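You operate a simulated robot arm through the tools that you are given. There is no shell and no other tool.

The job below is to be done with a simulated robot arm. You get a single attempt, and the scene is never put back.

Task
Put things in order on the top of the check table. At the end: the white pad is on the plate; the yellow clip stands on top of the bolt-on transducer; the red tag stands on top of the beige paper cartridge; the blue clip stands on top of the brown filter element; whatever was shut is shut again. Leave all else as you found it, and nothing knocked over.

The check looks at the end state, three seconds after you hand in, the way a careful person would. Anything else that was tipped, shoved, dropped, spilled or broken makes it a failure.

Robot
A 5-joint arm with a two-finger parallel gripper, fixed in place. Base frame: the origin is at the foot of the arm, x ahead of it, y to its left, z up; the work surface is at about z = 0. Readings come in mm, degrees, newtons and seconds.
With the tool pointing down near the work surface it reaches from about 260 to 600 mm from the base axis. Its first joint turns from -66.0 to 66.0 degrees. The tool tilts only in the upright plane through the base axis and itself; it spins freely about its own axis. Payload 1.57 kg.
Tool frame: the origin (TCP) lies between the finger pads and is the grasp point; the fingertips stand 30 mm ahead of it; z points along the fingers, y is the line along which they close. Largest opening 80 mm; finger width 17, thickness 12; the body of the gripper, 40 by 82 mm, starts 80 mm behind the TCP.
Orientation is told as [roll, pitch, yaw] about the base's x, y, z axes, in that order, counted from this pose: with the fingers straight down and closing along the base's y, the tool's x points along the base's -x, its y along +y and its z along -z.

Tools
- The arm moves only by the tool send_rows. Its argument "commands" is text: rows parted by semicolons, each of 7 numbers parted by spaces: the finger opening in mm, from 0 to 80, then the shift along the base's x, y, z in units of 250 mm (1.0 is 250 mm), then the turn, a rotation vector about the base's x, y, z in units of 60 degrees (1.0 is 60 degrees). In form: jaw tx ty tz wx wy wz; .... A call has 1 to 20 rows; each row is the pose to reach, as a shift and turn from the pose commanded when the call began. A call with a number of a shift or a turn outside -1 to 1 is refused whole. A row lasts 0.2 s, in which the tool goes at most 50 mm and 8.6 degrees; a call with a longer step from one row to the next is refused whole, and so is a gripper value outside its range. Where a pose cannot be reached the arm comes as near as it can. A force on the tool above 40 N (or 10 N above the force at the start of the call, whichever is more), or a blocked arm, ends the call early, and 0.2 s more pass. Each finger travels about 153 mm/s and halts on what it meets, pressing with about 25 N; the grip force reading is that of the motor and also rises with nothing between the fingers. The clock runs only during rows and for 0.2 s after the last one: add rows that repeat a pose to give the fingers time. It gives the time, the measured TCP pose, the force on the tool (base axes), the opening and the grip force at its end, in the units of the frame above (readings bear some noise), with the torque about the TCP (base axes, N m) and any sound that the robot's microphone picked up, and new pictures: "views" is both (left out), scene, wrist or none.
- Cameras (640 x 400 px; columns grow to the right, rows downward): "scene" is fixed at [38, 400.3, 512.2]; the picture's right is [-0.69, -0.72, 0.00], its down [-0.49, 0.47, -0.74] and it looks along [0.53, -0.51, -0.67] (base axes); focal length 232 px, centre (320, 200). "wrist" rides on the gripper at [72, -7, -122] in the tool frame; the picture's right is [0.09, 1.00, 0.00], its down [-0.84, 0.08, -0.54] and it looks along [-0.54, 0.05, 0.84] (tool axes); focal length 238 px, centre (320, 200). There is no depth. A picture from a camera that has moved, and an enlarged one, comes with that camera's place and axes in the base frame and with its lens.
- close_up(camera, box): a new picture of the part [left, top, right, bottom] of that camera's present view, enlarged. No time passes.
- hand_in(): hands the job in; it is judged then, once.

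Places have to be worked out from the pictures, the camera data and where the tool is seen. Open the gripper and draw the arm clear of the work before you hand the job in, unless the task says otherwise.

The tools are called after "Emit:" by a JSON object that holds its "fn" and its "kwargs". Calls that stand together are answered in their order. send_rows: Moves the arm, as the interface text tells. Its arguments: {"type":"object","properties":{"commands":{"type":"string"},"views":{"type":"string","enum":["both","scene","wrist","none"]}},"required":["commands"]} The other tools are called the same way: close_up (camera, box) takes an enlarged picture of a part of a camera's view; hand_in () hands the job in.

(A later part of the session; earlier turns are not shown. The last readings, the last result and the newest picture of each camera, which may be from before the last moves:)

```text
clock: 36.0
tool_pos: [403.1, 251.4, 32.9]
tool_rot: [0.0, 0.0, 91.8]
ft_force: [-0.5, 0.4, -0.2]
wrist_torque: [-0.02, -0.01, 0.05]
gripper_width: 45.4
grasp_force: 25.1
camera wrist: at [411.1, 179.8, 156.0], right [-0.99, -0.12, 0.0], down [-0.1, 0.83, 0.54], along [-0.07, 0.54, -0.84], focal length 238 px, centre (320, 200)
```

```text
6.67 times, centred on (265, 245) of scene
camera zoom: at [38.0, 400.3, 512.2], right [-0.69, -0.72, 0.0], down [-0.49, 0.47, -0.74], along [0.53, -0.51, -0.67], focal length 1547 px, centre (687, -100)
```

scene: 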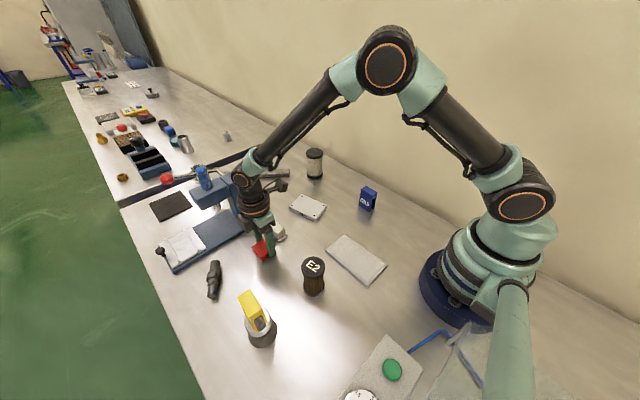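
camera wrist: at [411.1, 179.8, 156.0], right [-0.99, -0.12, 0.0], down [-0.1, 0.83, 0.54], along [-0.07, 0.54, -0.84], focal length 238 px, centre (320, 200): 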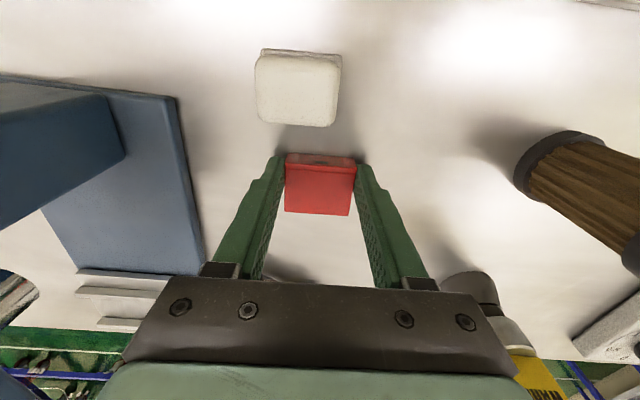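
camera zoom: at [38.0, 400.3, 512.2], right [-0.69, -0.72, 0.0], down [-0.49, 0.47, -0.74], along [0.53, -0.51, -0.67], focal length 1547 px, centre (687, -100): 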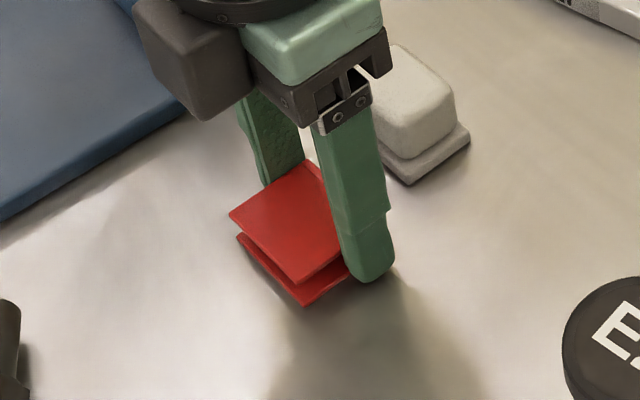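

I have it by the ends: 45.4 mm, 25 N, spine included. I'll lift slowly and check that it isn't slipping.

Emit:
{"fn": "send_rows", "kwargs": {"commands": "30 0 0 0.012 0 0 0; 30 0 0 0.028 0 0 0; 30 0 0 0.05 0 0 0; 30 0 0 0.075 0 0 0; 30 0 0 0.1 0 0 0; 30 0 0 0.12 0 0 0; 30 0 0 0.13 0 0 0", "views": "wrist"}}

Emit:
{"fn": "close_up", "kwargs": {"camera": "wrist", "box": [240, 100, 400, 220]}}

Emit:
{"fn": "close_up", "kwargs": {"camera": "scene", "box": [235, 215, 295, 275]}}

```text
clock: 37.6
tool_pos: [401.9, 252.3, 64.8]
tool_rot: [0.1, 0.1, 91.7]
ft_force: [0.2, -0.1, -0.5]
wrist_torque: [-0.01, 0.0, 0.0]
gripper_width: 45.3
grasp_force: 25.0
camera wrist: at [410.5, 180.1, 187.9], right [-0.99, -0.12, 0.0], down [-0.1, 0.83, 0.54], along [-0.07, 0.54, -0.84], focal length 238 px, centre (320, 200)
```

wrist: 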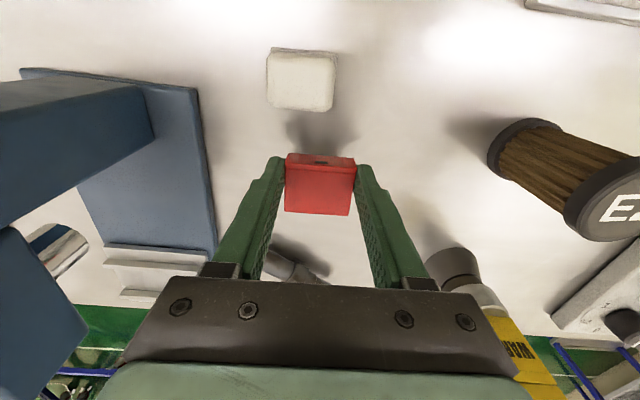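

```text
3.33 times, centred on (320, 160) of wrist
camera zoom: at [410.5, 180.1, 187.9], right [-0.99, -0.12, 0.0], down [-0.1, 0.83, 0.54], along [-0.07, 0.54, -0.84], focal length 794 px, centre (320, 333)
```

zoom: 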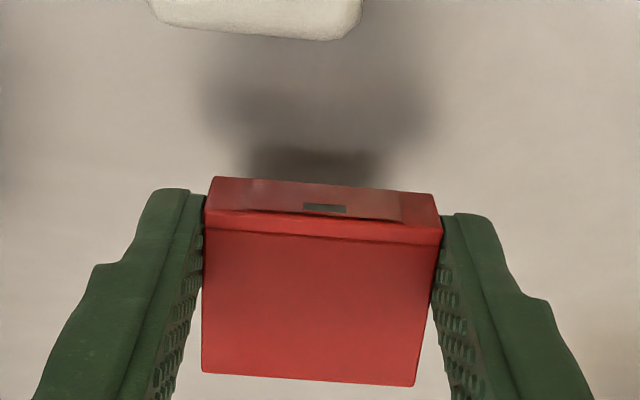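

```text
6.67 times, centred on (265, 245) of scene
camera zoom: at [38.0, 400.3, 512.2], right [-0.69, -0.72, 0.0], down [-0.49, 0.47, -0.74], along [0.53, -0.51, -0.67], focal length 1547 px, centre (687, -100)
```

zoom: 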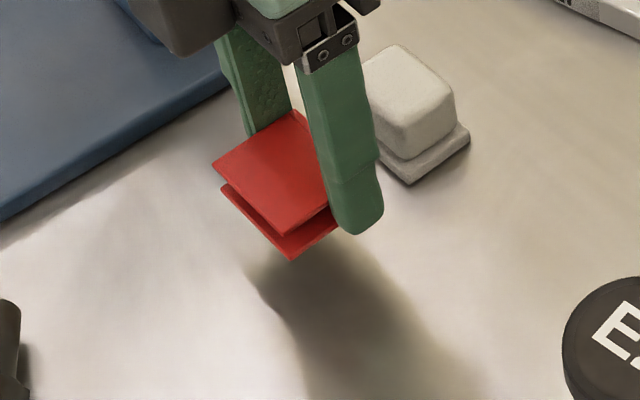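

It's rock steady this time. I'll continue the slow lift to z≈200 and check again.

Emit:
{"fn": "send_rows", "kwargs": {"commands": "30 0 0 0.03 0 0 0; 30 0 0 0.08 0 0 0; 30 0 0 0.15 0 0 0; 30 0 0 0.23 0 0 0; 30 0 0 0.31 0 0 0; 30 0 0 0.39 0 0 0; 30 0 0 0.46 0 0 0; 30 0 0 0.51 0 0 0; 30 0 0 0.54 0 0 0; 30 0 0 0.54 0 0 0", "views": "none"}}

Emit:
{"fn": "close_up", "kwargs": {"camera": "wrist", "box": [240, 100, 400, 220]}}

```text
clock: 39.8
tool_pos: [401.2, 250.5, 200.0]
tool_rot: [0.0, -0.1, 91.7]
ft_force: [0.8, 0.2, -0.5]
wrist_torque: [-0.02, 0.02, -0.02]
gripper_width: 45.3
grasp_force: 25.2
```

```text
3.33 times, centred on (320, 160) of wrist
camera zoom: at [410.1, 179.5, 322.3], right [-0.99, -0.12, 0.0], down [-0.1, 0.83, 0.54], along [-0.07, 0.54, -0.84], focal length 794 px, centre (320, 333)
```

zoom: 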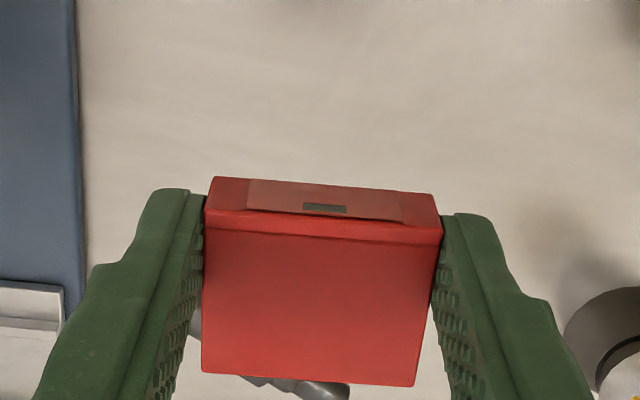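

The tag is still held firmly. I'll carry it toward the cartridge's azimuth while spinning, so that its spine and the camera side face outward, with gentle ramps.

Emit:
{"fn": "send_rows", "kwargs": {"commands": "30 0.0044 -0.0308 0 0 0 0.0338; 30 0.0132 -0.0924 0 0 0 0.1013; 30 0.0264 -0.1848 0 0 0 0.2025; 30 0.0396 -0.2772 0 0 0 0.3038; 30 0.0528 -0.3696 0 0 0 0.405; 30 0.066 -0.462 0 0 0 0.5063; 30 0.0774 -0.5421 0 0 0 0.594; 30 0.0845 -0.5914 0 0 0 0.648; 30 0.088 -0.616 0 0 0 0.675", "views": "none"}}

Emit:
{"fn": "send_rows", "kwargs": {"commands": "30 0.0044 -0.0308 0 0 0 0.034; 30 0.0132 -0.0924 0 0 0 0.102; 30 0.0264 -0.1848 0 0 0 0.204; 30 0.0396 -0.2772 0 0 0 0.306; 30 0.0528 -0.3696 0 0 0 0.408; 30 0.066 -0.462 0 0 0 0.51; 30 0.0774 -0.5421 0 0 0 0.598; 30 0.0845 -0.5914 0 0 0 0.653; 30 0.088 -0.616 0 0 0 0.68; 30 0.088 -0.616 0 0 0 0.68", "views": "both"}}

```text
clock: 41.8
tool_pos: [425.5, 94.3, 200.2]
tool_rot: [0.0, 0.0, 132.3]
ft_force: [-1.0, 0.3, -0.3]
wrist_torque: [-0.01, -0.02, 0.0]
gripper_width: 45.0
grasp_force: 25.1
```

```text
clock: 44.0
tool_pos: [448.3, 0.6, 200.0]
tool_rot: [0.0, 0.0, 172.6]
ft_force: [-0.6, 0.4, -0.6]
wrist_torque: [-0.01, 0.0, -0.01]
gripper_width: 45.3
grasp_force: 24.8
out of reach, approached as far as the arm can: row 8, 9, 10
camera wrist: at [520.4, -1.3, 321.6], right [-0.04, -1.0, 0.0], down [-0.84, 0.03, 0.54], along [-0.54, 0.02, -0.84], focal length 238 px, centre (320, 200)
```

scene: 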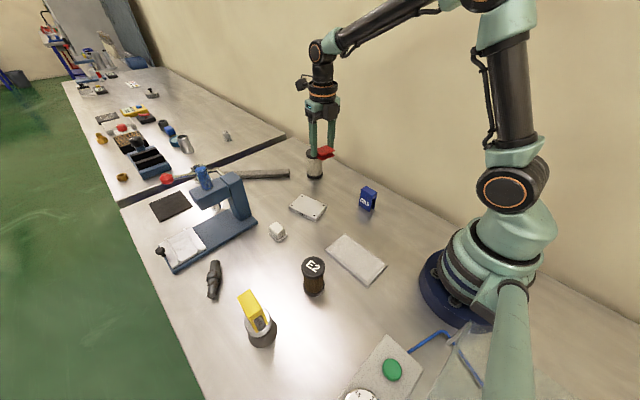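
wrist: 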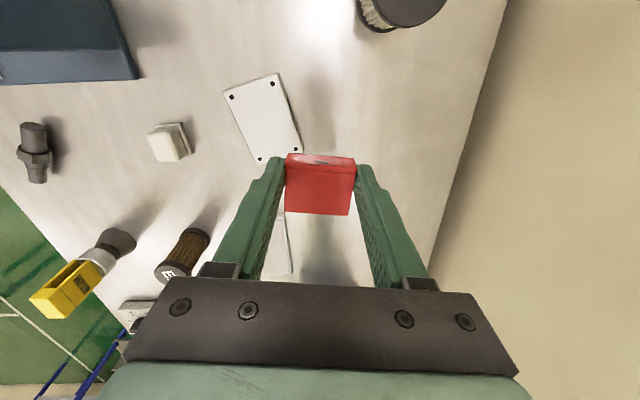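

The arm reports a spin limit, with the relative spin stopping near 173–175°. I'll back the yaw off about 7° and see where the arm settles.

Emit:
{"fn": "send_rows", "kwargs": {"commands": "30 0 0 0 0 0 -0.06; 30 0 0 0 0 0 -0.121; 30 0 0 0 0 0 -0.121; 30 0 0 0 0 0 -0.121", "views": "none"}}

```text
clock: 45.0
tool_pos: [448.0, 0.9, 199.5]
tool_rot: [0.0, 0.0, 165.8]
ft_force: [0.5, 0.7, -0.3]
wrist_torque: [0.02, 0.0, 0.05]
gripper_width: 45.2
grasp_force: 25.3
```

The commanded pose re-bases on the actual one, which is good to know. I'll now move to the cartridge azimuth with a relative spin near 174.5° to find the usable limit.

Emit:
{"fn": "send_rows", "kwargs": {"commands": "30 0 -0.02 0 0 0 0.002; 30 0 -0.06 0 0 0 0.006; 30 -0.002 -0.11 0 0 0 0.012; 30 -0.005 -0.17 0 0 0 0.018; 30 -0.008 -0.21 0 0 0 0.024; 30 -0.008 -0.228 0 0 0 0.028; 30 -0.008 -0.228 0 0 0 0.028", "views": "none"}}

```text
clock: 46.6
tool_pos: [447.0, -42.3, 201.3]
tool_rot: [-0.1, -0.1, 167.1]
ft_force: [0.4, 0.2, 0.3]
wrist_torque: [-0.06, -0.01, -0.01]
gripper_width: 45.1
grasp_force: 25.1
out of reach, approached as far as the arm can: row 5, 6, 7
```

The limit is confirmed at 172.5°. The blue clip also sits right under where the wrist would be during a horizontal placement on the cartridge. So I'll set the tag down flat here, where the table is empty, move the blue clip first, and re-grip the tag the other way round afterwards.

Emit:
{"fn": "send_rows", "kwargs": {"commands": "30 0 0 -0.03 0 0 0; 30 0 0 -0.1 0 0 0; 30 0 0 -0.2 0 0 0; 30 0 0 -0.3 0 0 0; 30 0 0 -0.4 0 0 0; 30 0 0 -0.5 0 0 0; 30 0 0 -0.58 0 0 0; 30 0 0 -0.62 0 0 0; 30 0 0 -0.64 0 0 0; 30 0 0 -0.64 0 0 0", "views": "both"}}

Emit:
{"fn": "close_up", "kwargs": {"camera": "scene", "box": [290, 140, 380, 230]}}

```text
clock: 48.8
tool_pos: [447.6, -41.0, 40.5]
tool_rot: [0.0, 0.0, 167.2]
ft_force: [0.6, -0.2, -0.3]
wrist_torque: [-0.02, 0.0, 0.02]
gripper_width: 45.2
grasp_force: 25.1
camera wrist: at [518.4, -49.9, 163.4], right [-0.13, -0.99, 0.0], down [-0.83, 0.11, 0.54], along [-0.54, 0.07, -0.84], focal length 238 px, centre (320, 200)
```

scene: 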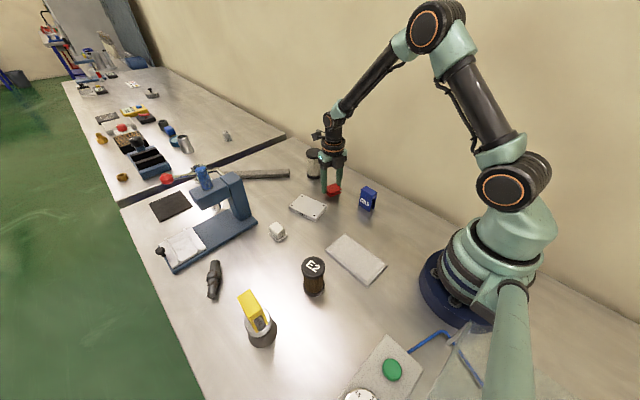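
wrist: 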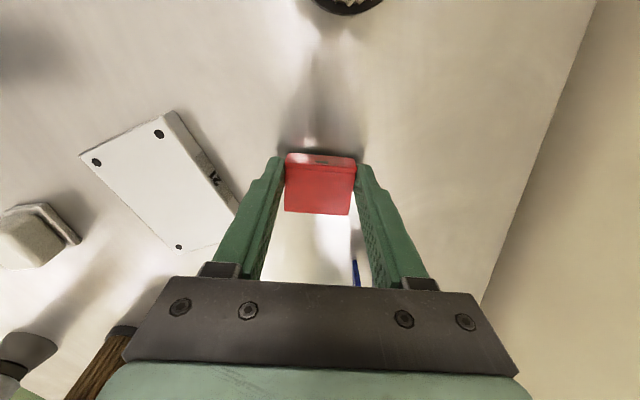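

```text
4.44 times, centred on (335, 185) of scene
camera zoom: at [38.0, 400.3, 512.2], right [-0.69, -0.72, 0.0], down [-0.49, 0.47, -0.74], along [0.53, -0.51, -0.67], focal length 1031 px, centre (253, 267)
```

zoom: 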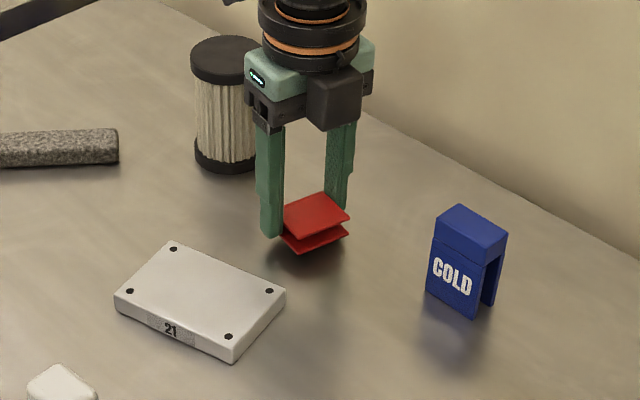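

Emit:
{"fn": "send_rows", "kwargs": {"commands": "30 0 0 -0.008 0 0 0; 30 0 0 -0.016 0 0 0; 30 0 0 -0.022 0 0 0; 30 0 0 -0.022 0 0 0", "views": "none"}}

```text
clock: 49.8
tool_pos: [447.0, -40.6, 35.9]
tool_rot: [0.0, 0.0, 167.3]
ft_force: [0.2, -0.5, -0.3]
wrist_torque: [-0.02, 0.02, -0.02]
gripper_width: 45.1
grasp_force: 24.9
```

The tag is still about 2 mm above the table, so I lower it in 1 mm steps.

Emit:
{"fn": "send_rows", "kwargs": {"commands": "30 0 0 -0.004 0 0 0; 30 0 0 -0.004 0 0 0", "views": "none"}}

```text
clock: 50.4
tool_pos: [446.0, -41.2, 34.5]
tool_rot: [0.0, 0.1, 167.3]
ft_force: [0.0, 0.3, 0.3]
wrist_torque: [0.02, -0.01, 0.0]
gripper_width: 45.2
grasp_force: 25.0
```

Emit:
{"fn": "send_rows", "kwargs": {"commands": "30 0 0 -0.004 0 0 0; 30 0 0 -0.004 0 0 0", "views": "none"}}

```text
clock: 51.0
tool_pos: [447.3, -40.4, 33.0]
tool_rot: [0.0, 0.0, 167.2]
ft_force: [-0.2, 0.3, -0.2]
wrist_torque: [0.01, -0.01, 0.01]
gripper_width: 45.1
grasp_force: 24.9
```

The height matches the pick height, so the tag is at the table. I open gently and rise.

Emit:
{"fn": "send_rows", "kwargs": {"commands": "44 0 0 0 0 0 0; 50 0 0 0 0 0 0; 60 0 0 0 0 0 0; 70 0 0 0 0 0 0; 70 0 0 0.06 0 0 0; 70 0 0 0.2 0 0 0; 70 0 0 0.4 0 0 0; 70 0 0 0.55 0 0 0; 70 0 0 0.55 0 0 0", "views": "both"}}

Emit:
{"fn": "close_up", "kwargs": {"camera": "wrist", "box": [240, 60, 400, 210]}}

Emit:
{"fn": "close_up", "kwargs": {"camera": "scene", "box": [290, 140, 380, 230]}}

```text
clock: 53.0
tool_pos: [444.5, -39.5, 170.1]
tool_rot: [0.1, 0.0, 167.3]
ft_force: [0.0, 0.2, -0.5]
wrist_torque: [-0.02, -0.02, -0.01]
gripper_width: 69.9
grasp_force: 0.0
camera wrist: at [517.2, -49.0, 292.8], right [-0.13, -0.99, 0.0], down [-0.83, 0.11, 0.54], along [-0.54, 0.07, -0.84], focal length 238 px, centre (320, 200)
```

scene: 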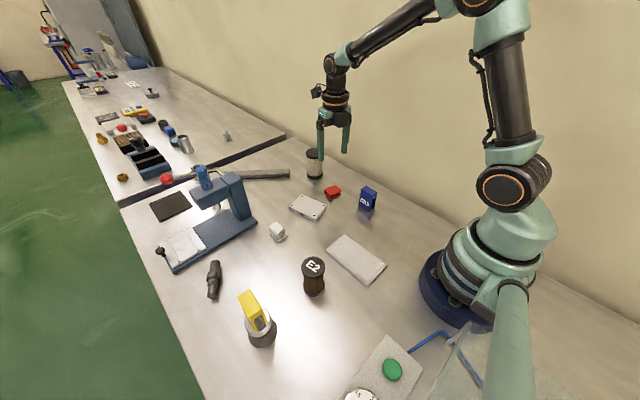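
wrist: 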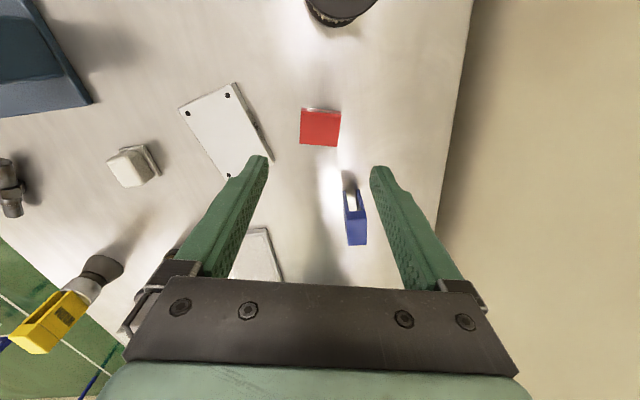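

```text
2.67 times, centred on (320, 135) of wrist
camera zoom: at [517.2, -49.0, 292.8], right [-0.13, -0.99, 0.0], down [-0.83, 0.11, 0.54], along [-0.54, 0.07, -0.84], focal length 636 px, centre (320, 373)
```

zoom: 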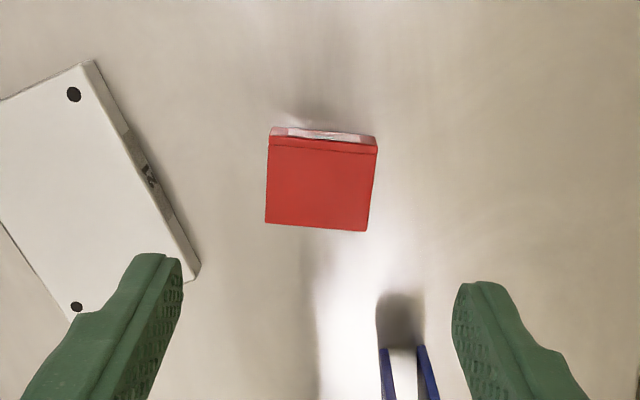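

```text
4.44 times, centred on (335, 185) of scene
camera zoom: at [38.0, 400.3, 512.2], right [-0.69, -0.72, 0.0], down [-0.49, 0.47, -0.74], along [0.53, -0.51, -0.67], focal length 1031 px, centre (253, 267)
```

zoom: 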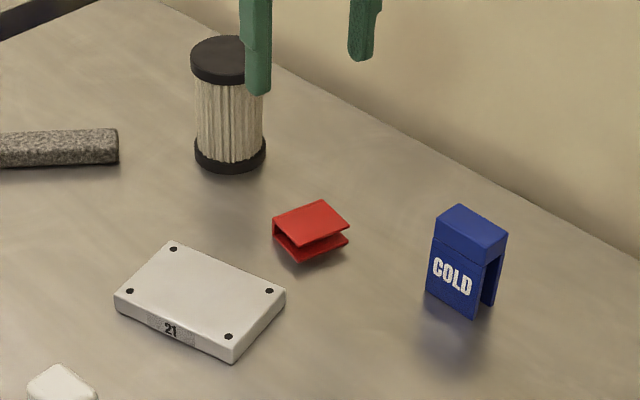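

The red tag now rests flat and safe with its spine outward. Next is the blue clip: I spin the tool back to yaw 0, since yaw 180 is out of spin range there, and hover over about (319,-70).

Emit:
{"fn": "send_rows", "kwargs": {"commands": "70 -0.02 -0.012 0.006 0 0 -0.1357; 70 -0.04 -0.023 0.012 0 0 -0.2714; 70 -0.06 -0.035 0.018 0 0 -0.4071; 70 -0.08 -0.046 0.024 0 0 -0.5429; 70 -0.1 -0.058 0.03 0 0 -0.6786; 70 -0.12 -0.07 0.036 0 0 -0.8143; 70 -0.14 -0.08 0.04 0 0 -0.95", "views": "none"}}

Emit:
{"fn": "send_rows", "kwargs": {"commands": "70 -0.03 -0.003 0 0 0 -0.1357; 70 -0.06 -0.006 0 0 0 -0.2714; 70 -0.09 -0.01 0 0 0 -0.4071; 70 -0.12 -0.014 0 0 0 -0.5429; 70 -0.15 -0.018 0 0 0 -0.6786; 70 -0.18 -0.022 0 0 0 -0.8143; 70 -0.21 -0.025 0 0 0 -0.95", "views": "none"}}

Emit:
{"fn": "send_rows", "kwargs": {"commands": "70 -0.02 -0.002 0 0 0 -0.127; 70 -0.04 -0.005 0 0 0 -0.254; 70 -0.06 -0.007 0 0 0 -0.381; 70 -0.08 -0.01 0 0 0 -0.508; 70 -0.1 -0.012 0 0 0 -0.634; 70 -0.12 -0.014 0 0 0 -0.761; 70 -0.144 -0.016 0 0 0 -0.888; 70 -0.144 -0.016 0 0 0 -0.888", "views": "both"}}

Emit:
{"fn": "close_up", "kwargs": {"camera": "wrist", "box": [260, 70, 380, 190]}}

```text
clock: 54.6
tool_pos: [411.8, -60.2, 180.1]
tool_rot: [0.0, 0.0, 110.2]
ft_force: [0.0, 0.0, 0.4]
wrist_torque: [-0.01, 0.01, 0.02]
gripper_width: 70.1
grasp_force: 0.1
```

```text
clock: 56.2
tool_pos: [360.4, -67.6, 180.6]
tool_rot: [0.1, 0.0, 53.2]
ft_force: [-0.6, 0.3, 0.3]
wrist_torque: [0.0, 0.01, -0.04]
gripper_width: 70.2
grasp_force: 0.0
```

```text
clock: 58.0
tool_pos: [323.2, -71.9, 181.7]
tool_rot: [-0.1, 0.0, 0.1]
ft_force: [0.0, 0.8, 0.0]
wrist_torque: [-0.02, -0.01, 0.04]
gripper_width: 70.0
grasp_force: 0.1
camera wrist: at [251.2, -78.4, 304.2], right [-0.09, 1.0, 0.0], down [0.84, 0.08, 0.54], along [0.54, 0.05, -0.84], focal length 238 px, centre (320, 200)
```

scene: 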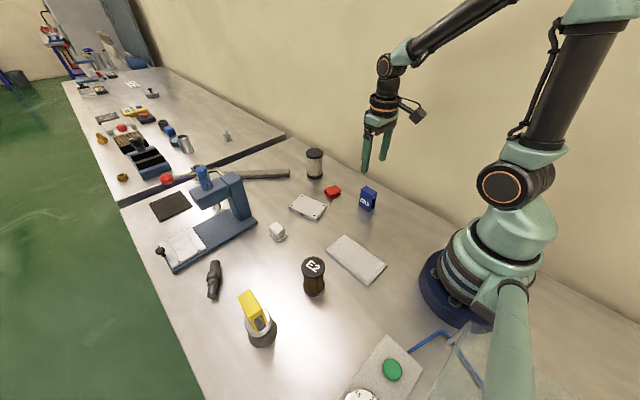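
wrist: 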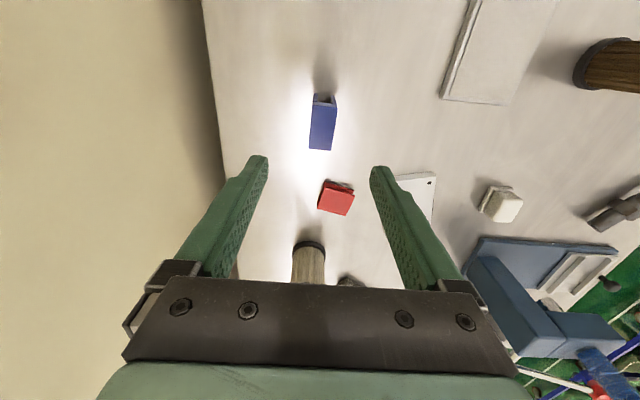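

```text
3.33 times, centred on (320, 130) of wrist
camera zoom: at [251.2, -78.4, 304.2], right [-0.09, 1.0, 0.0], down [0.84, 0.08, 0.54], along [0.54, 0.05, -0.84], focal length 794 px, centre (320, 433)
```

zoom: 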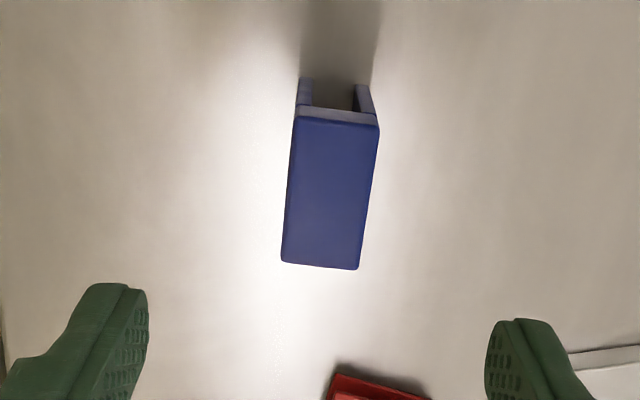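

The blue clip's centre is about (-2.9, +1.8) mm from the tool axis and turned -1.4°. I'll align, descend to mid-cap height and check.

Emit:
{"fn": "send_rows", "kwargs": {"commands": "70 -0.0116 0.0072 0 0 0 -0.023; 70 -0.0116 0.0072 -0.1 0 0 -0.023; 70 -0.0116 0.0072 -0.22 0 0 -0.023; 70 -0.0116 0.0072 -0.34 0 0 -0.023; 70 -0.0116 0.0072 -0.44 0 0 -0.023; 70 -0.0116 0.0072 -0.5 0 0 -0.023; 70 -0.0116 0.0072 -0.536 0 0 -0.023; 70 -0.0116 0.0072 -0.536 0 0 -0.023", "views": "wrist"}}

Emit:
{"fn": "close_up", "kwargs": {"camera": "wrist", "box": [240, 100, 400, 270]}}

```text
clock: 59.8
tool_pos: [322.1, -70.5, 46.7]
tool_rot: [0.0, 0.0, -1.2]
ft_force: [0.9, 0.5, 0.1]
wrist_torque: [0.0, -0.01, 0.05]
gripper_width: 70.1
grasp_force: 0.1
camera wrist: at [249.6, -75.6, 169.8], right [-0.07, 1.0, 0.0], down [0.84, 0.06, 0.54], along [0.54, 0.04, -0.84], focal length 238 px, centre (320, 200)
```

wrist: 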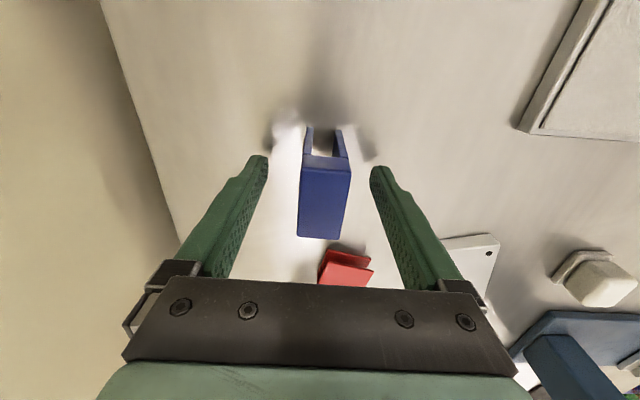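

```text
2.35 times, centred on (320, 185) of wrist
camera zoom: at [249.6, -75.6, 169.8], right [-0.07, 1.0, 0.0], down [0.84, 0.06, 0.54], along [0.54, 0.04, -0.84], focal length 561 px, centre (320, 235)
```

zoom: 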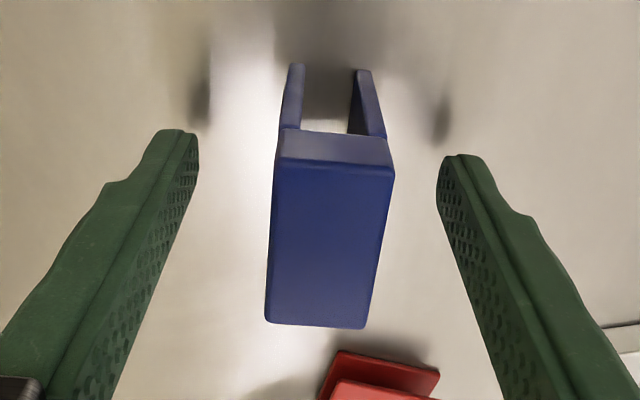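

Centred within half a millimetre. I close the grip.

Emit:
{"fn": "send_rows", "kwargs": {"commands": "50 0 0 0 0 0 0; 35 0 0 0 0 0 0; 20 0 0 0 0 0 0; 10 0 0 0 0 0 0; 10 0 0 0 0 0 0; 10 0 0 0.02 0 0 0; 10 0 0 0.05 0 0 0; 10 0 0 0.08 0 0 0; 10 0 0 0.1 0 0 0; 10 0 0 0.1 0 0 0", "views": "both"}}

Emit:
{"fn": "close_up", "kwargs": {"camera": "wrist", "box": [240, 100, 400, 270]}}

Emit:
{"fn": "close_up", "kwargs": {"camera": "scene", "box": [330, 150, 410, 230]}}

```text
clock: 62.0
tool_pos: [319.8, -69.4, 72.7]
tool_rot: [0.0, 0.0, -1.2]
ft_force: [-0.3, -0.8, 0.3]
wrist_torque: [-0.01, -0.01, 0.0]
gripper_width: 24.3
grasp_force: 25.1
camera wrist: at [247.8, -74.1, 195.0], right [-0.07, 1.0, 0.0], down [0.84, 0.06, 0.54], along [0.54, 0.04, -0.84], focal length 238 px, centre (320, 200)
```

scene: 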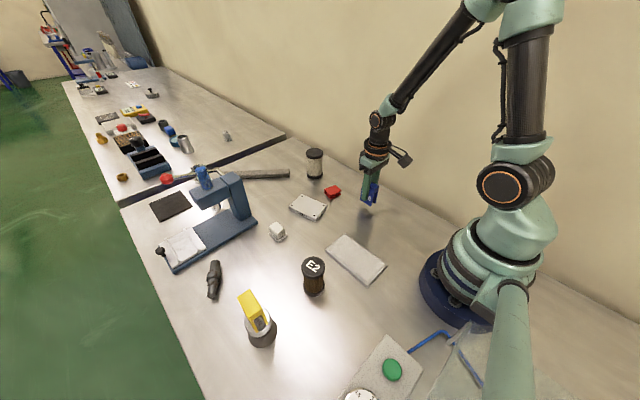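
wrist: 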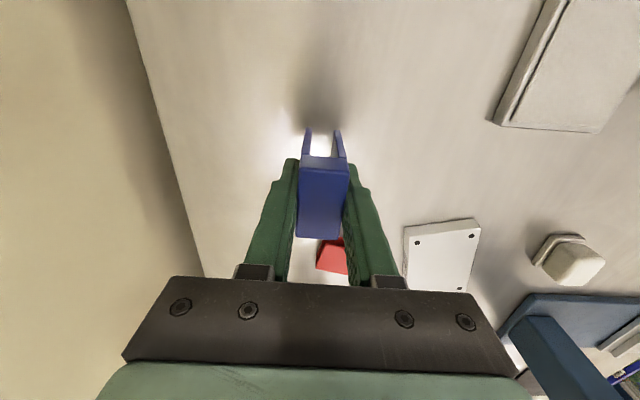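

```text
2.35 times, centred on (320, 185) of wrist
camera zoom: at [247.8, -74.1, 195.0], right [-0.07, 1.0, 0.0], down [0.84, 0.06, 0.54], along [0.54, 0.04, -0.84], focal length 561 px, centre (320, 235)
```

zoom: 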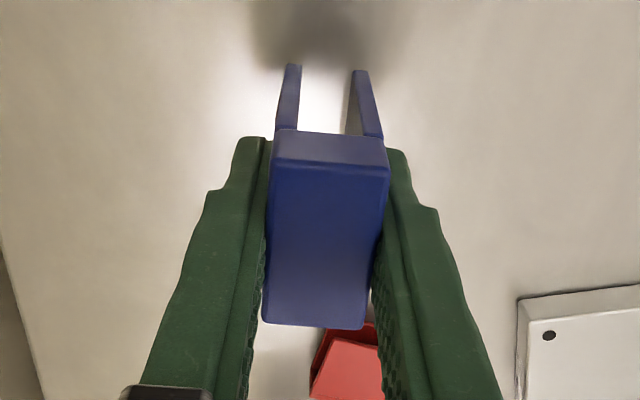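

```text
5.00 times, centred on (370, 190) of scene
camera zoom: at [38.0, 400.3, 512.2], right [-0.69, -0.72, 0.0], down [-0.49, 0.47, -0.74], along [0.53, -0.51, -0.67], focal length 1160 px, centre (70, 250)
```

zoom: 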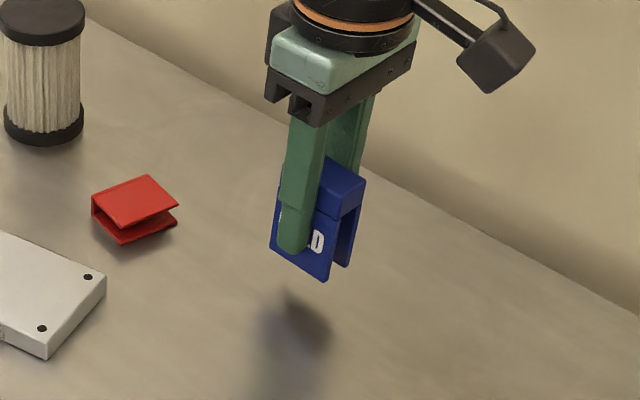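

The blue clip is held well. I'll lift it slowly and carry it with gentle ramps toward E2, which I place at about (240,231) with its top near z≈80.

Emit:
{"fn": "send_rows", "kwargs": {"commands": "10 0 0 0.02 0 0 0; 10 0 0 0.08 0 0 0; 10 0 0 0.16 0 0 0; 10 0 0 0.25 0 0 0; 10 0 0 0.34 0 0 0; 10 0 0 0.42 0 0 0; 10 0 0 0.47 0 0 0; 10 0 0 0.488 0 0 0", "views": "none"}}

Emit:
{"fn": "send_rows", "kwargs": {"commands": "10 -0.008 0.03 0 0 0 0; 10 -0.024 0.09 0 0 0 0; 10 -0.048 0.18 0 0 0 0; 10 -0.072 0.27 0 0 0 0; 10 -0.096 0.36 0 0 0 0; 10 -0.12 0.45 0 0 0 0; 10 -0.141 0.528 0 0 0 0; 10 -0.154 0.576 0 0 0 0; 10 -0.16 0.6 0 0 0 0", "views": "none"}}

Emit:
{"fn": "send_rows", "kwargs": {"commands": "10 -0.008 0.03 0 0 0 0; 10 -0.024 0.09 0 0 0 0; 10 -0.048 0.18 0 0 0 0; 10 -0.072 0.27 0 0 0 0; 10 -0.096 0.36 0 0 0 0; 10 -0.12 0.45 0 0 0 0; 10 -0.141 0.528 0 0 0 0; 10 -0.154 0.576 0 0 0 0; 10 -0.16 0.6 0 0 0 0; 10 -0.16 0.6 0 0 0 0", "views": "both"}}

Emit:
{"fn": "close_up", "kwargs": {"camera": "wrist", "box": [250, 60, 390, 200]}}

```text
clock: 63.8
tool_pos: [321.4, -68.9, 193.9]
tool_rot: [0.0, 0.1, -1.1]
ft_force: [0.2, -0.1, -1.2]
wrist_torque: [0.03, -0.01, 0.03]
gripper_width: 24.1
grasp_force: 24.5
```

```text
clock: 65.8
tool_pos: [279.8, 81.0, 195.3]
tool_rot: [0.0, 0.0, -1.2]
ft_force: [0.1, -0.9, 1.1]
wrist_torque: [-0.01, 0.01, -0.03]
gripper_width: 24.2
grasp_force: 25.3
```

```text
clock: 68.0
tool_pos: [239.9, 232.2, 194.7]
tool_rot: [0.0, 0.0, -1.2]
ft_force: [-0.3, -0.4, -0.7]
wrist_torque: [0.01, -0.01, -0.01]
gripper_width: 24.0
grasp_force: 25.3
camera wrist: at [168.4, 226.1, 316.5], right [-0.07, 1.0, 0.0], down [0.84, 0.06, 0.54], along [0.54, 0.04, -0.84], focal length 238 px, centre (320, 200)
```

scene: 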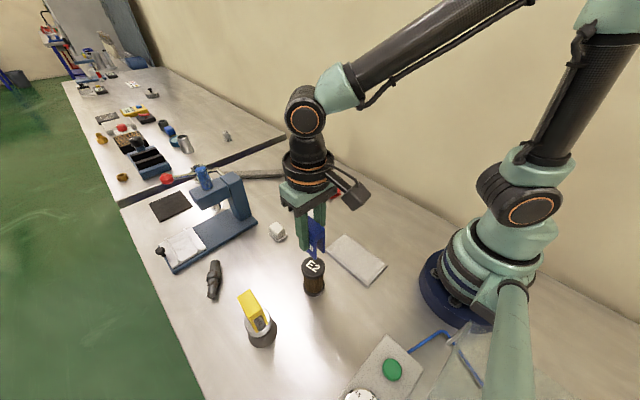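
wrist: 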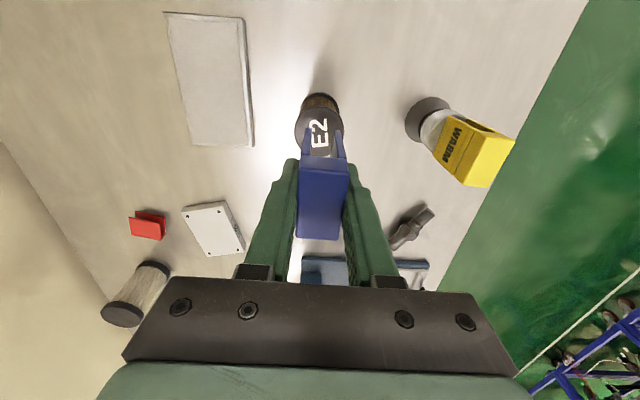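

```text
2.86 times, centred on (320, 130) of wrist
camera zoom: at [168.4, 226.1, 316.5], right [-0.07, 1.0, 0.0], down [0.84, 0.06, 0.54], along [0.54, 0.04, -0.84], focal length 681 px, centre (320, 400)
```

zoom: 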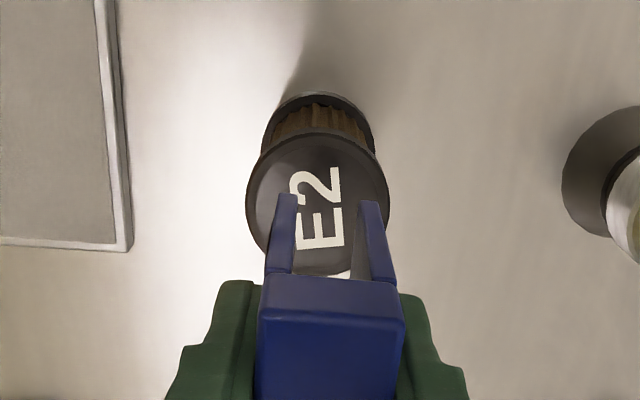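

E2's top (about 50 mm across) is only (-1.4,-1.5) mm off from the clip. I'll correct that and descend to roughly 7 mm above it.

Emit:
{"fn": "send_rows", "kwargs": {"commands": "10 -0.0056 -0.006 -0.02 0 0 0; 10 -0.0056 -0.006 -0.08 0 0 0; 10 -0.0056 -0.006 -0.15 0 0 0; 10 -0.0056 -0.006 -0.21 0 0 0; 10 -0.0056 -0.006 -0.24 0 0 0; 10 -0.0056 -0.006 -0.25 0 0 0; 10 -0.0056 -0.006 -0.25 0 0 0", "views": "wrist"}}

Emit:
{"fn": "close_up", "kwargs": {"camera": "wrist", "box": [250, 80, 390, 220]}}

Emit:
{"fn": "close_up", "kwargs": {"camera": "scene", "box": [285, 215, 345, 300]}}

```text
clock: 69.6
tool_pos: [240.1, 229.5, 131.0]
tool_rot: [0.2, -0.2, -1.4]
ft_force: [-1.9, -5.3, 20.2]
wrist_torque: [-0.27, 0.13, 0.05]
gripper_width: 24.2
grasp_force: 24.3
camera wrist: at [167.3, 223.8, 254.2], right [-0.07, 1.0, 0.0], down [0.84, 0.06, 0.54], along [0.54, 0.04, -0.84], focal length 238 px, centre (320, 200)
```

wrist: 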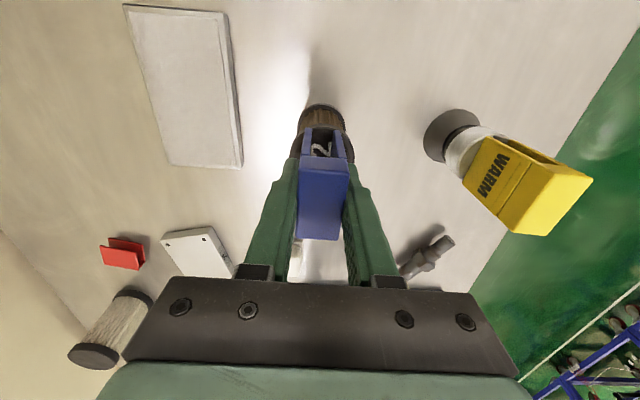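

```text
2.86 times, centred on (320, 150) of wrist
camera zoom: at [167.3, 223.8, 254.2], right [-0.07, 1.0, 0.0], down [0.84, 0.06, 0.54], along [0.54, 0.04, -0.84], focal length 681 px, centre (320, 343)
```

zoom: 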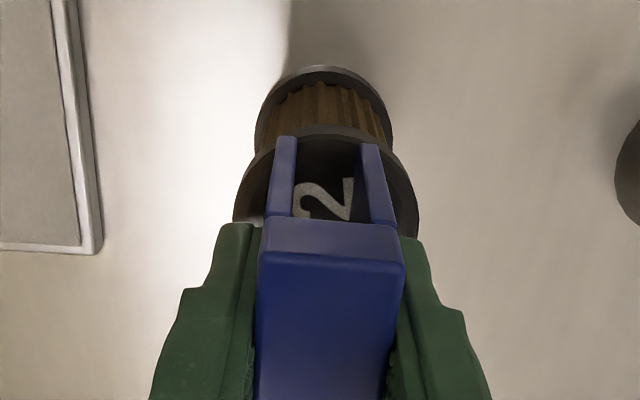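

```text
4.71 times, centred on (315, 258) of scene
camera zoom: at [37.9, 400.2, 512.2], right [-0.69, -0.72, 0.0], down [-0.49, 0.47, -0.74], along [0.53, -0.51, -0.67], focal length 1092 px, centre (344, -71)
```

zoom: 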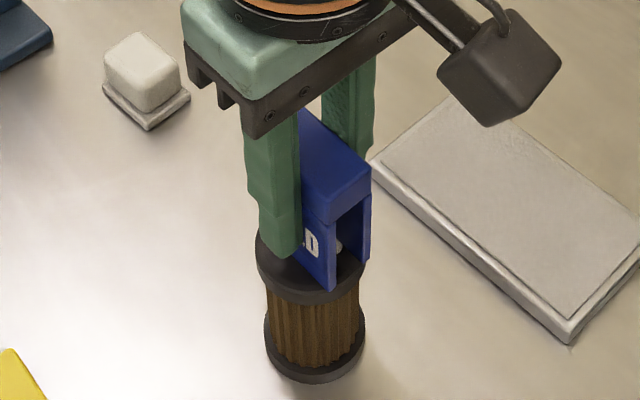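

Contact is already made (20 N), so E2's top is about z≈85. I'll relieve the pressure before releasing.

Emit:
{"fn": "send_rows", "kwargs": {"commands": "10 0 0 0.003 0 0 0; 10 0 0 0.003 0 0 0", "views": "none"}}

```text
clock: 70.2
tool_pos: [239.5, 228.6, 132.3]
tool_rot: [0.0, 0.1, -1.2]
ft_force: [1.9, 0.2, 6.8]
wrist_torque: [0.04, -0.19, 0.0]
gripper_width: 24.0
grasp_force: 25.0
```

The clip is centred on E2 within about 1 mm and only lightly loaded. I open and retreat upward.

Emit:
{"fn": "send_rows", "kwargs": {"commands": "26 0 0 0 0 0 0; 36 0 0 0 0 0 0; 50 0 0 0 0 0 0; 60 0 0 0 0 0 0; 60 0 0 0.04 0 0 0; 60 0 0 0.16 0 0 0; 60 0 0 0.32 0 0 0; 60 0 0 0.44 0 0 0; 60 0 0 0.44 0 0 0", "views": "both"}}

Emit:
{"fn": "close_up", "kwargs": {"camera": "scene", "box": [285, 225, 345, 300]}}

Emit:
{"fn": "close_up", "kwargs": {"camera": "scene", "box": [230, 280, 290, 355]}}

```text
clock: 72.2
tool_pos: [238.9, 228.3, 242.9]
tool_rot: [0.0, 0.1, -1.2]
ft_force: [0.3, -0.8, 0.4]
wrist_torque: [0.0, 0.02, 0.02]
gripper_width: 60.2
grasp_force: 0.1
camera wrist: at [166.4, 223.1, 366.1], right [-0.07, 1.0, 0.0], down [0.84, 0.06, 0.54], along [0.54, 0.04, -0.84], focal length 238 px, centre (320, 200)
```

scene: 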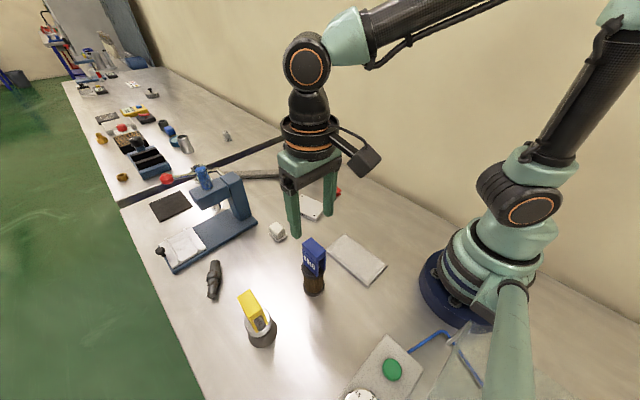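
wrist: 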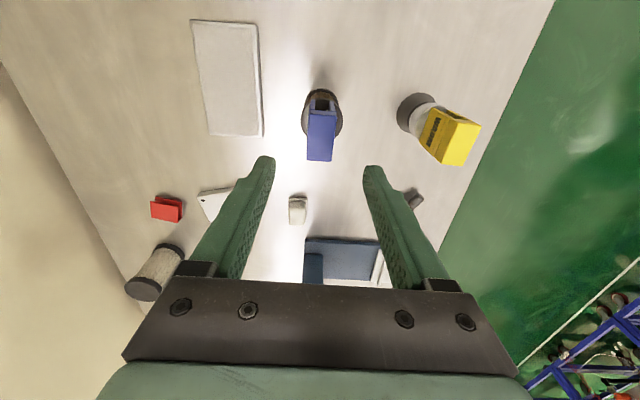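

```text
5.33 times, centred on (315, 262) of scene
camera zoom: at [38.0, 400.3, 512.2], right [-0.69, -0.72, 0.0], down [-0.49, 0.47, -0.74], along [0.53, -0.51, -0.67], focal length 1237 px, centre (347, -133)
```

zoom: 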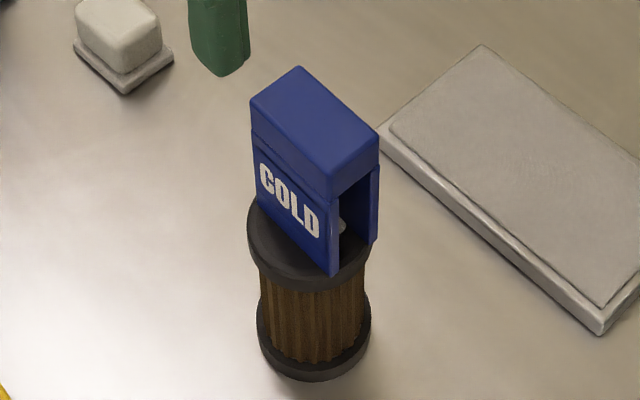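

```text
5.33 times, centred on (260, 318) of scene
camera zoom: at [38.0, 400.3, 512.2], right [-0.69, -0.72, 0.0], down [-0.49, 0.47, -0.74], along [0.53, -0.51, -0.67], focal length 1237 px, centre (640, -427)
```

zoom: 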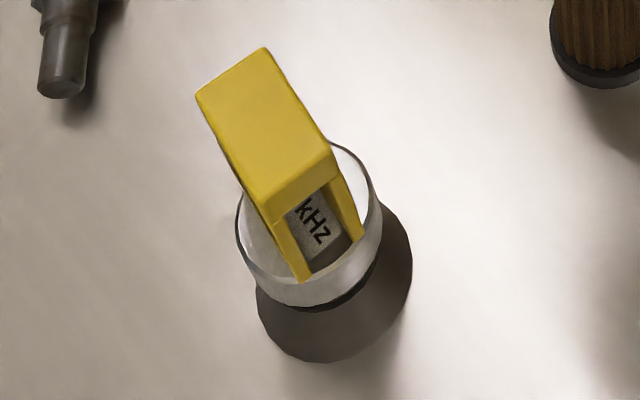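

Both the yellow and blue clips stand properly. Now the white pad: I move over it at yaw 0 for a measurement.

Emit:
{"fn": "send_rows", "kwargs": {"commands": "60 0.06 -0.01 0 0 0 0; 60 0.18 -0.03 -0.03 0 0 0; 60 0.32 -0.055 -0.1 0 0 0; 60 0.46 -0.08 -0.18 0 0 0; 60 0.58 -0.1 -0.27 0 0 0; 60 0.68 -0.115 -0.34 0 0 0; 60 0.716 -0.12 -0.37 0 0 0; 60 0.716 -0.12 -0.37 0 0 0; 60 0.716 -0.12 -0.37 0 0 0", "views": "both"}}

Emit:
{"fn": "close_up", "kwargs": {"camera": "wrist", "box": [260, 70, 380, 190]}}

```text
clock: 74.2
tool_pos: [415.6, 198.7, 148.7]
tool_rot: [0.0, 0.0, -1.3]
ft_force: [-1.1, -0.5, 0.0]
wrist_torque: [0.0, 0.0, 0.02]
gripper_width: 60.0
grasp_force: 0.0
camera wrist: at [344.1, 192.9, 271.9], right [-0.07, 1.0, 0.0], down [0.84, 0.06, 0.54], along [0.54, 0.04, -0.84], focal length 238 px, centre (320, 200)
```

scene: 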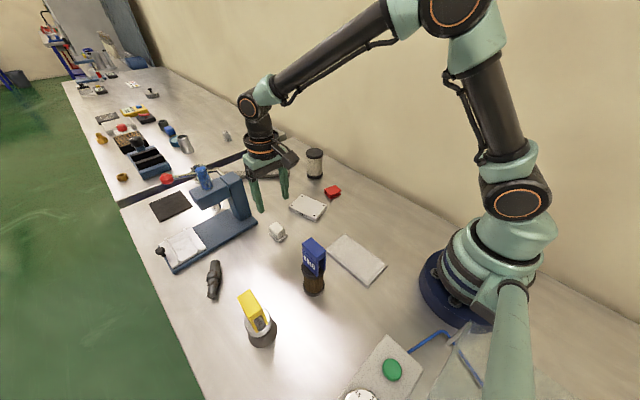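
wrist: 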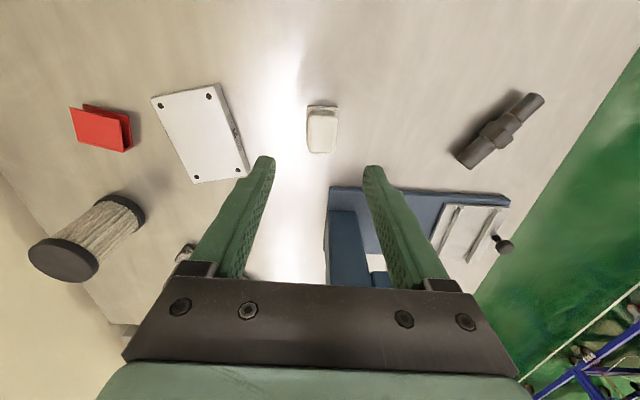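

```text
3.33 times, centred on (320, 130) of wrist
camera zoom: at [344.1, 192.9, 271.9], right [-0.07, 1.0, 0.0], down [0.84, 0.06, 0.54], along [0.54, 0.04, -0.84], focal length 794 px, centre (320, 433)
```

zoom: 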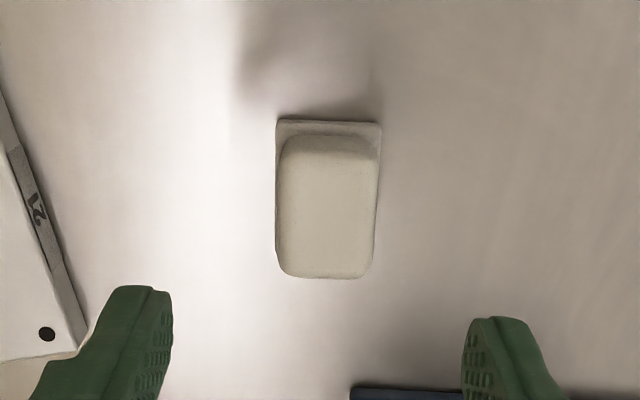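

The pad's centre is about (+3,+1.3) mm from the tool, its block is 29 mm wide in y and it's turned about +2°. I'll align and come partway down to verify.

Emit:
{"fn": "send_rows", "kwargs": {"commands": "60 0.012 0.0052 0 0 0 0.04; 60 0.012 0.0052 -0.1 0 0 0.04; 60 0.012 0.0052 -0.2 0 0 0.04; 60 0.012 0.0052 -0.3 0 0 0.04; 60 0.012 0.0052 -0.34 0 0 0.04; 60 0.012 0.0052 -0.34 0 0 0.04; 60 0.012 0.0052 -0.34 0 0 0.04", "views": "wrist"}}

Emit:
{"fn": "close_up", "kwargs": {"camera": "wrist", "box": [250, 90, 390, 220]}}

Emit:
{"fn": "close_up", "kwargs": {"camera": "scene", "box": [255, 200, 305, 250]}}

```text
clock: 75.8
tool_pos: [419.3, 199.8, 63.6]
tool_rot: [0.0, 0.0, 1.1]
ft_force: [-0.7, 0.4, -0.6]
wrist_torque: [0.03, 0.03, 0.0]
gripper_width: 60.1
grasp_force: 0.0
camera wrist: at [347.6, 192.4, 187.0], right [-0.11, 0.99, 0.0], down [0.83, 0.09, 0.54], along [0.54, 0.06, -0.84], focal length 238 px, centre (320, 200)
```

wrist: 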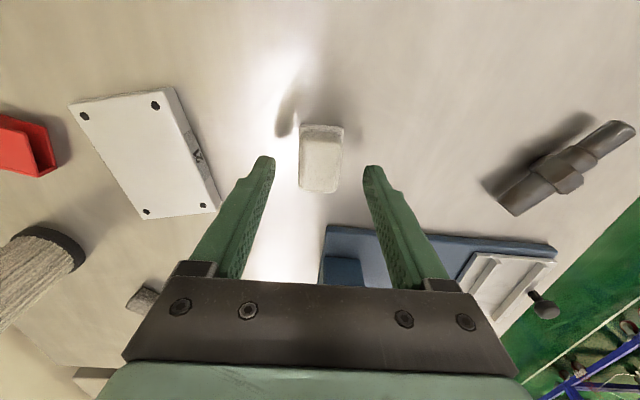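

```text
3.08 times, centred on (320, 155) of wrist
camera zoom: at [347.6, 192.4, 187.0], right [-0.11, 0.99, 0.0], down [0.83, 0.09, 0.54], along [0.54, 0.06, -0.84], focal length 733 px, centre (320, 338)
```

zoom: 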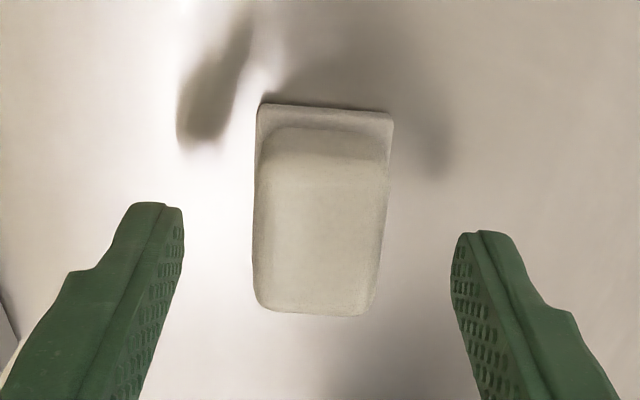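

```text
8.00 times, centred on (280, 225) of scene
camera zoom: at [38.0, 400.3, 512.2], right [-0.69, -0.72, 0.0], down [-0.49, 0.47, -0.74], along [0.53, -0.51, -0.67], focal length 1856 px, centre (640, 0)
```

zoom: 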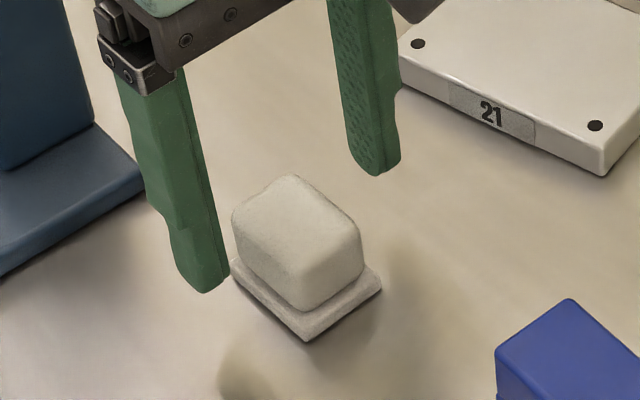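

The pad is centred within 1 mm. I'll descend so the tips stay above its thin base, close on the white block, and make a slow test lift.

Emit:
{"fn": "send_rows", "kwargs": {"commands": "60 0 -0.002 -0.05 0 0 0; 60 0 -0.002 -0.09 0 0 0; 60 0 -0.002 -0.103 0 0 0; 60 0 -0.002 -0.103 0 0 0; 45 0 -0.002 -0.103 0 0 0; 34 0 -0.002 -0.103 0 0 0; 25 0 -0.002 -0.103 0 0 0; 15 0 -0.002 -0.103 0 0 0; 15 0 -0.002 -0.103 0 0 0", "views": "both"}}

Emit:
{"fn": "close_up", "kwargs": {"camera": "wrist", "box": [250, 90, 390, 230]}}

Emit:
{"fn": "close_up", "kwargs": {"camera": "scene", "box": [255, 200, 305, 250]}}

```text
clock: 77.8
tool_pos: [421.0, 198.8, 38.3]
tool_rot: [-0.1, 0.0, 1.3]
ft_force: [0.1, -0.3, 0.4]
wrist_torque: [0.02, 0.03, 0.01]
gripper_width: 29.2
grasp_force: 24.8
camera wrist: at [348.9, 191.4, 161.4], right [-0.11, 0.99, 0.0], down [0.83, 0.09, 0.54], along [0.54, 0.06, -0.84], focal length 238 px, centre (320, 200)
```

scene: 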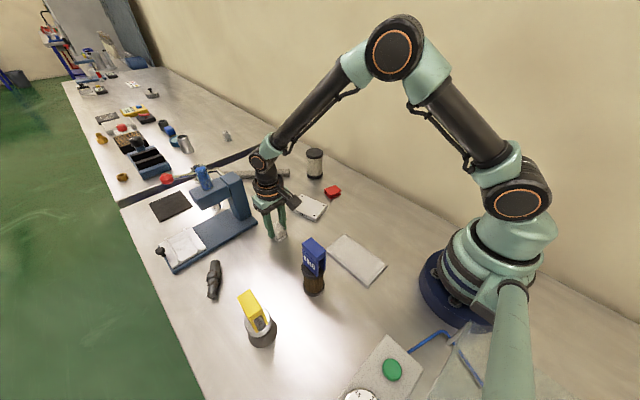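
wrist: 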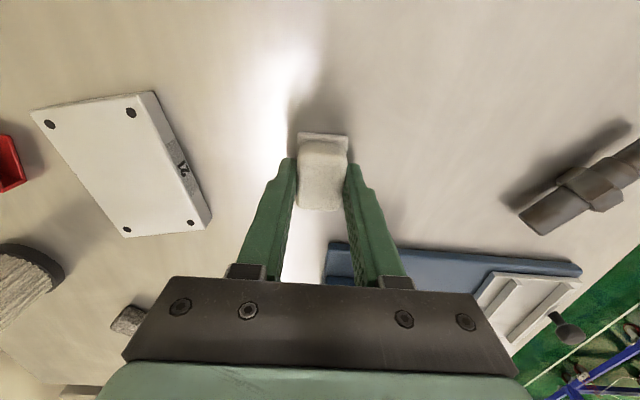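

```text
2.86 times, centred on (320, 160) of wrist
camera zoom: at [348.9, 191.4, 161.4], right [-0.11, 0.99, 0.0], down [0.83, 0.09, 0.54], along [0.54, 0.06, -0.84], focal length 681 px, centre (320, 314)
```

zoom: 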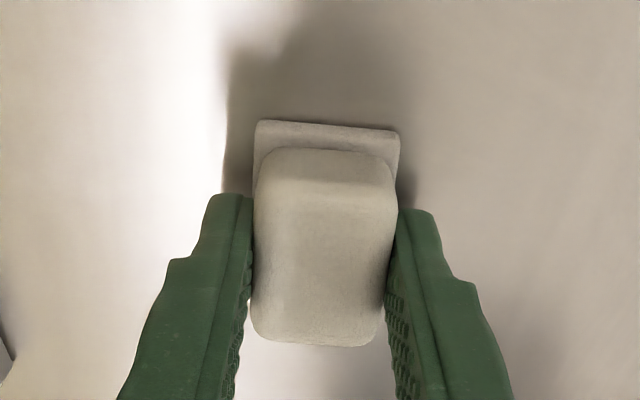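

```text
8.00 times, centred on (280, 225) of scene
camera zoom: at [38.0, 400.3, 512.2], right [-0.69, -0.72, 0.0], down [-0.49, 0.47, -0.74], along [0.53, -0.51, -0.67], focal length 1856 px, centre (640, 0)
```

zoom: 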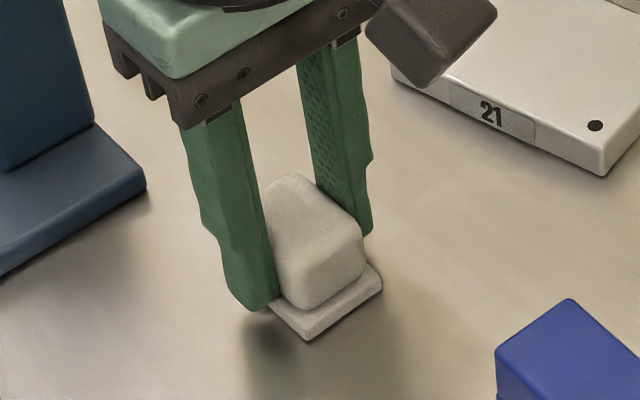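

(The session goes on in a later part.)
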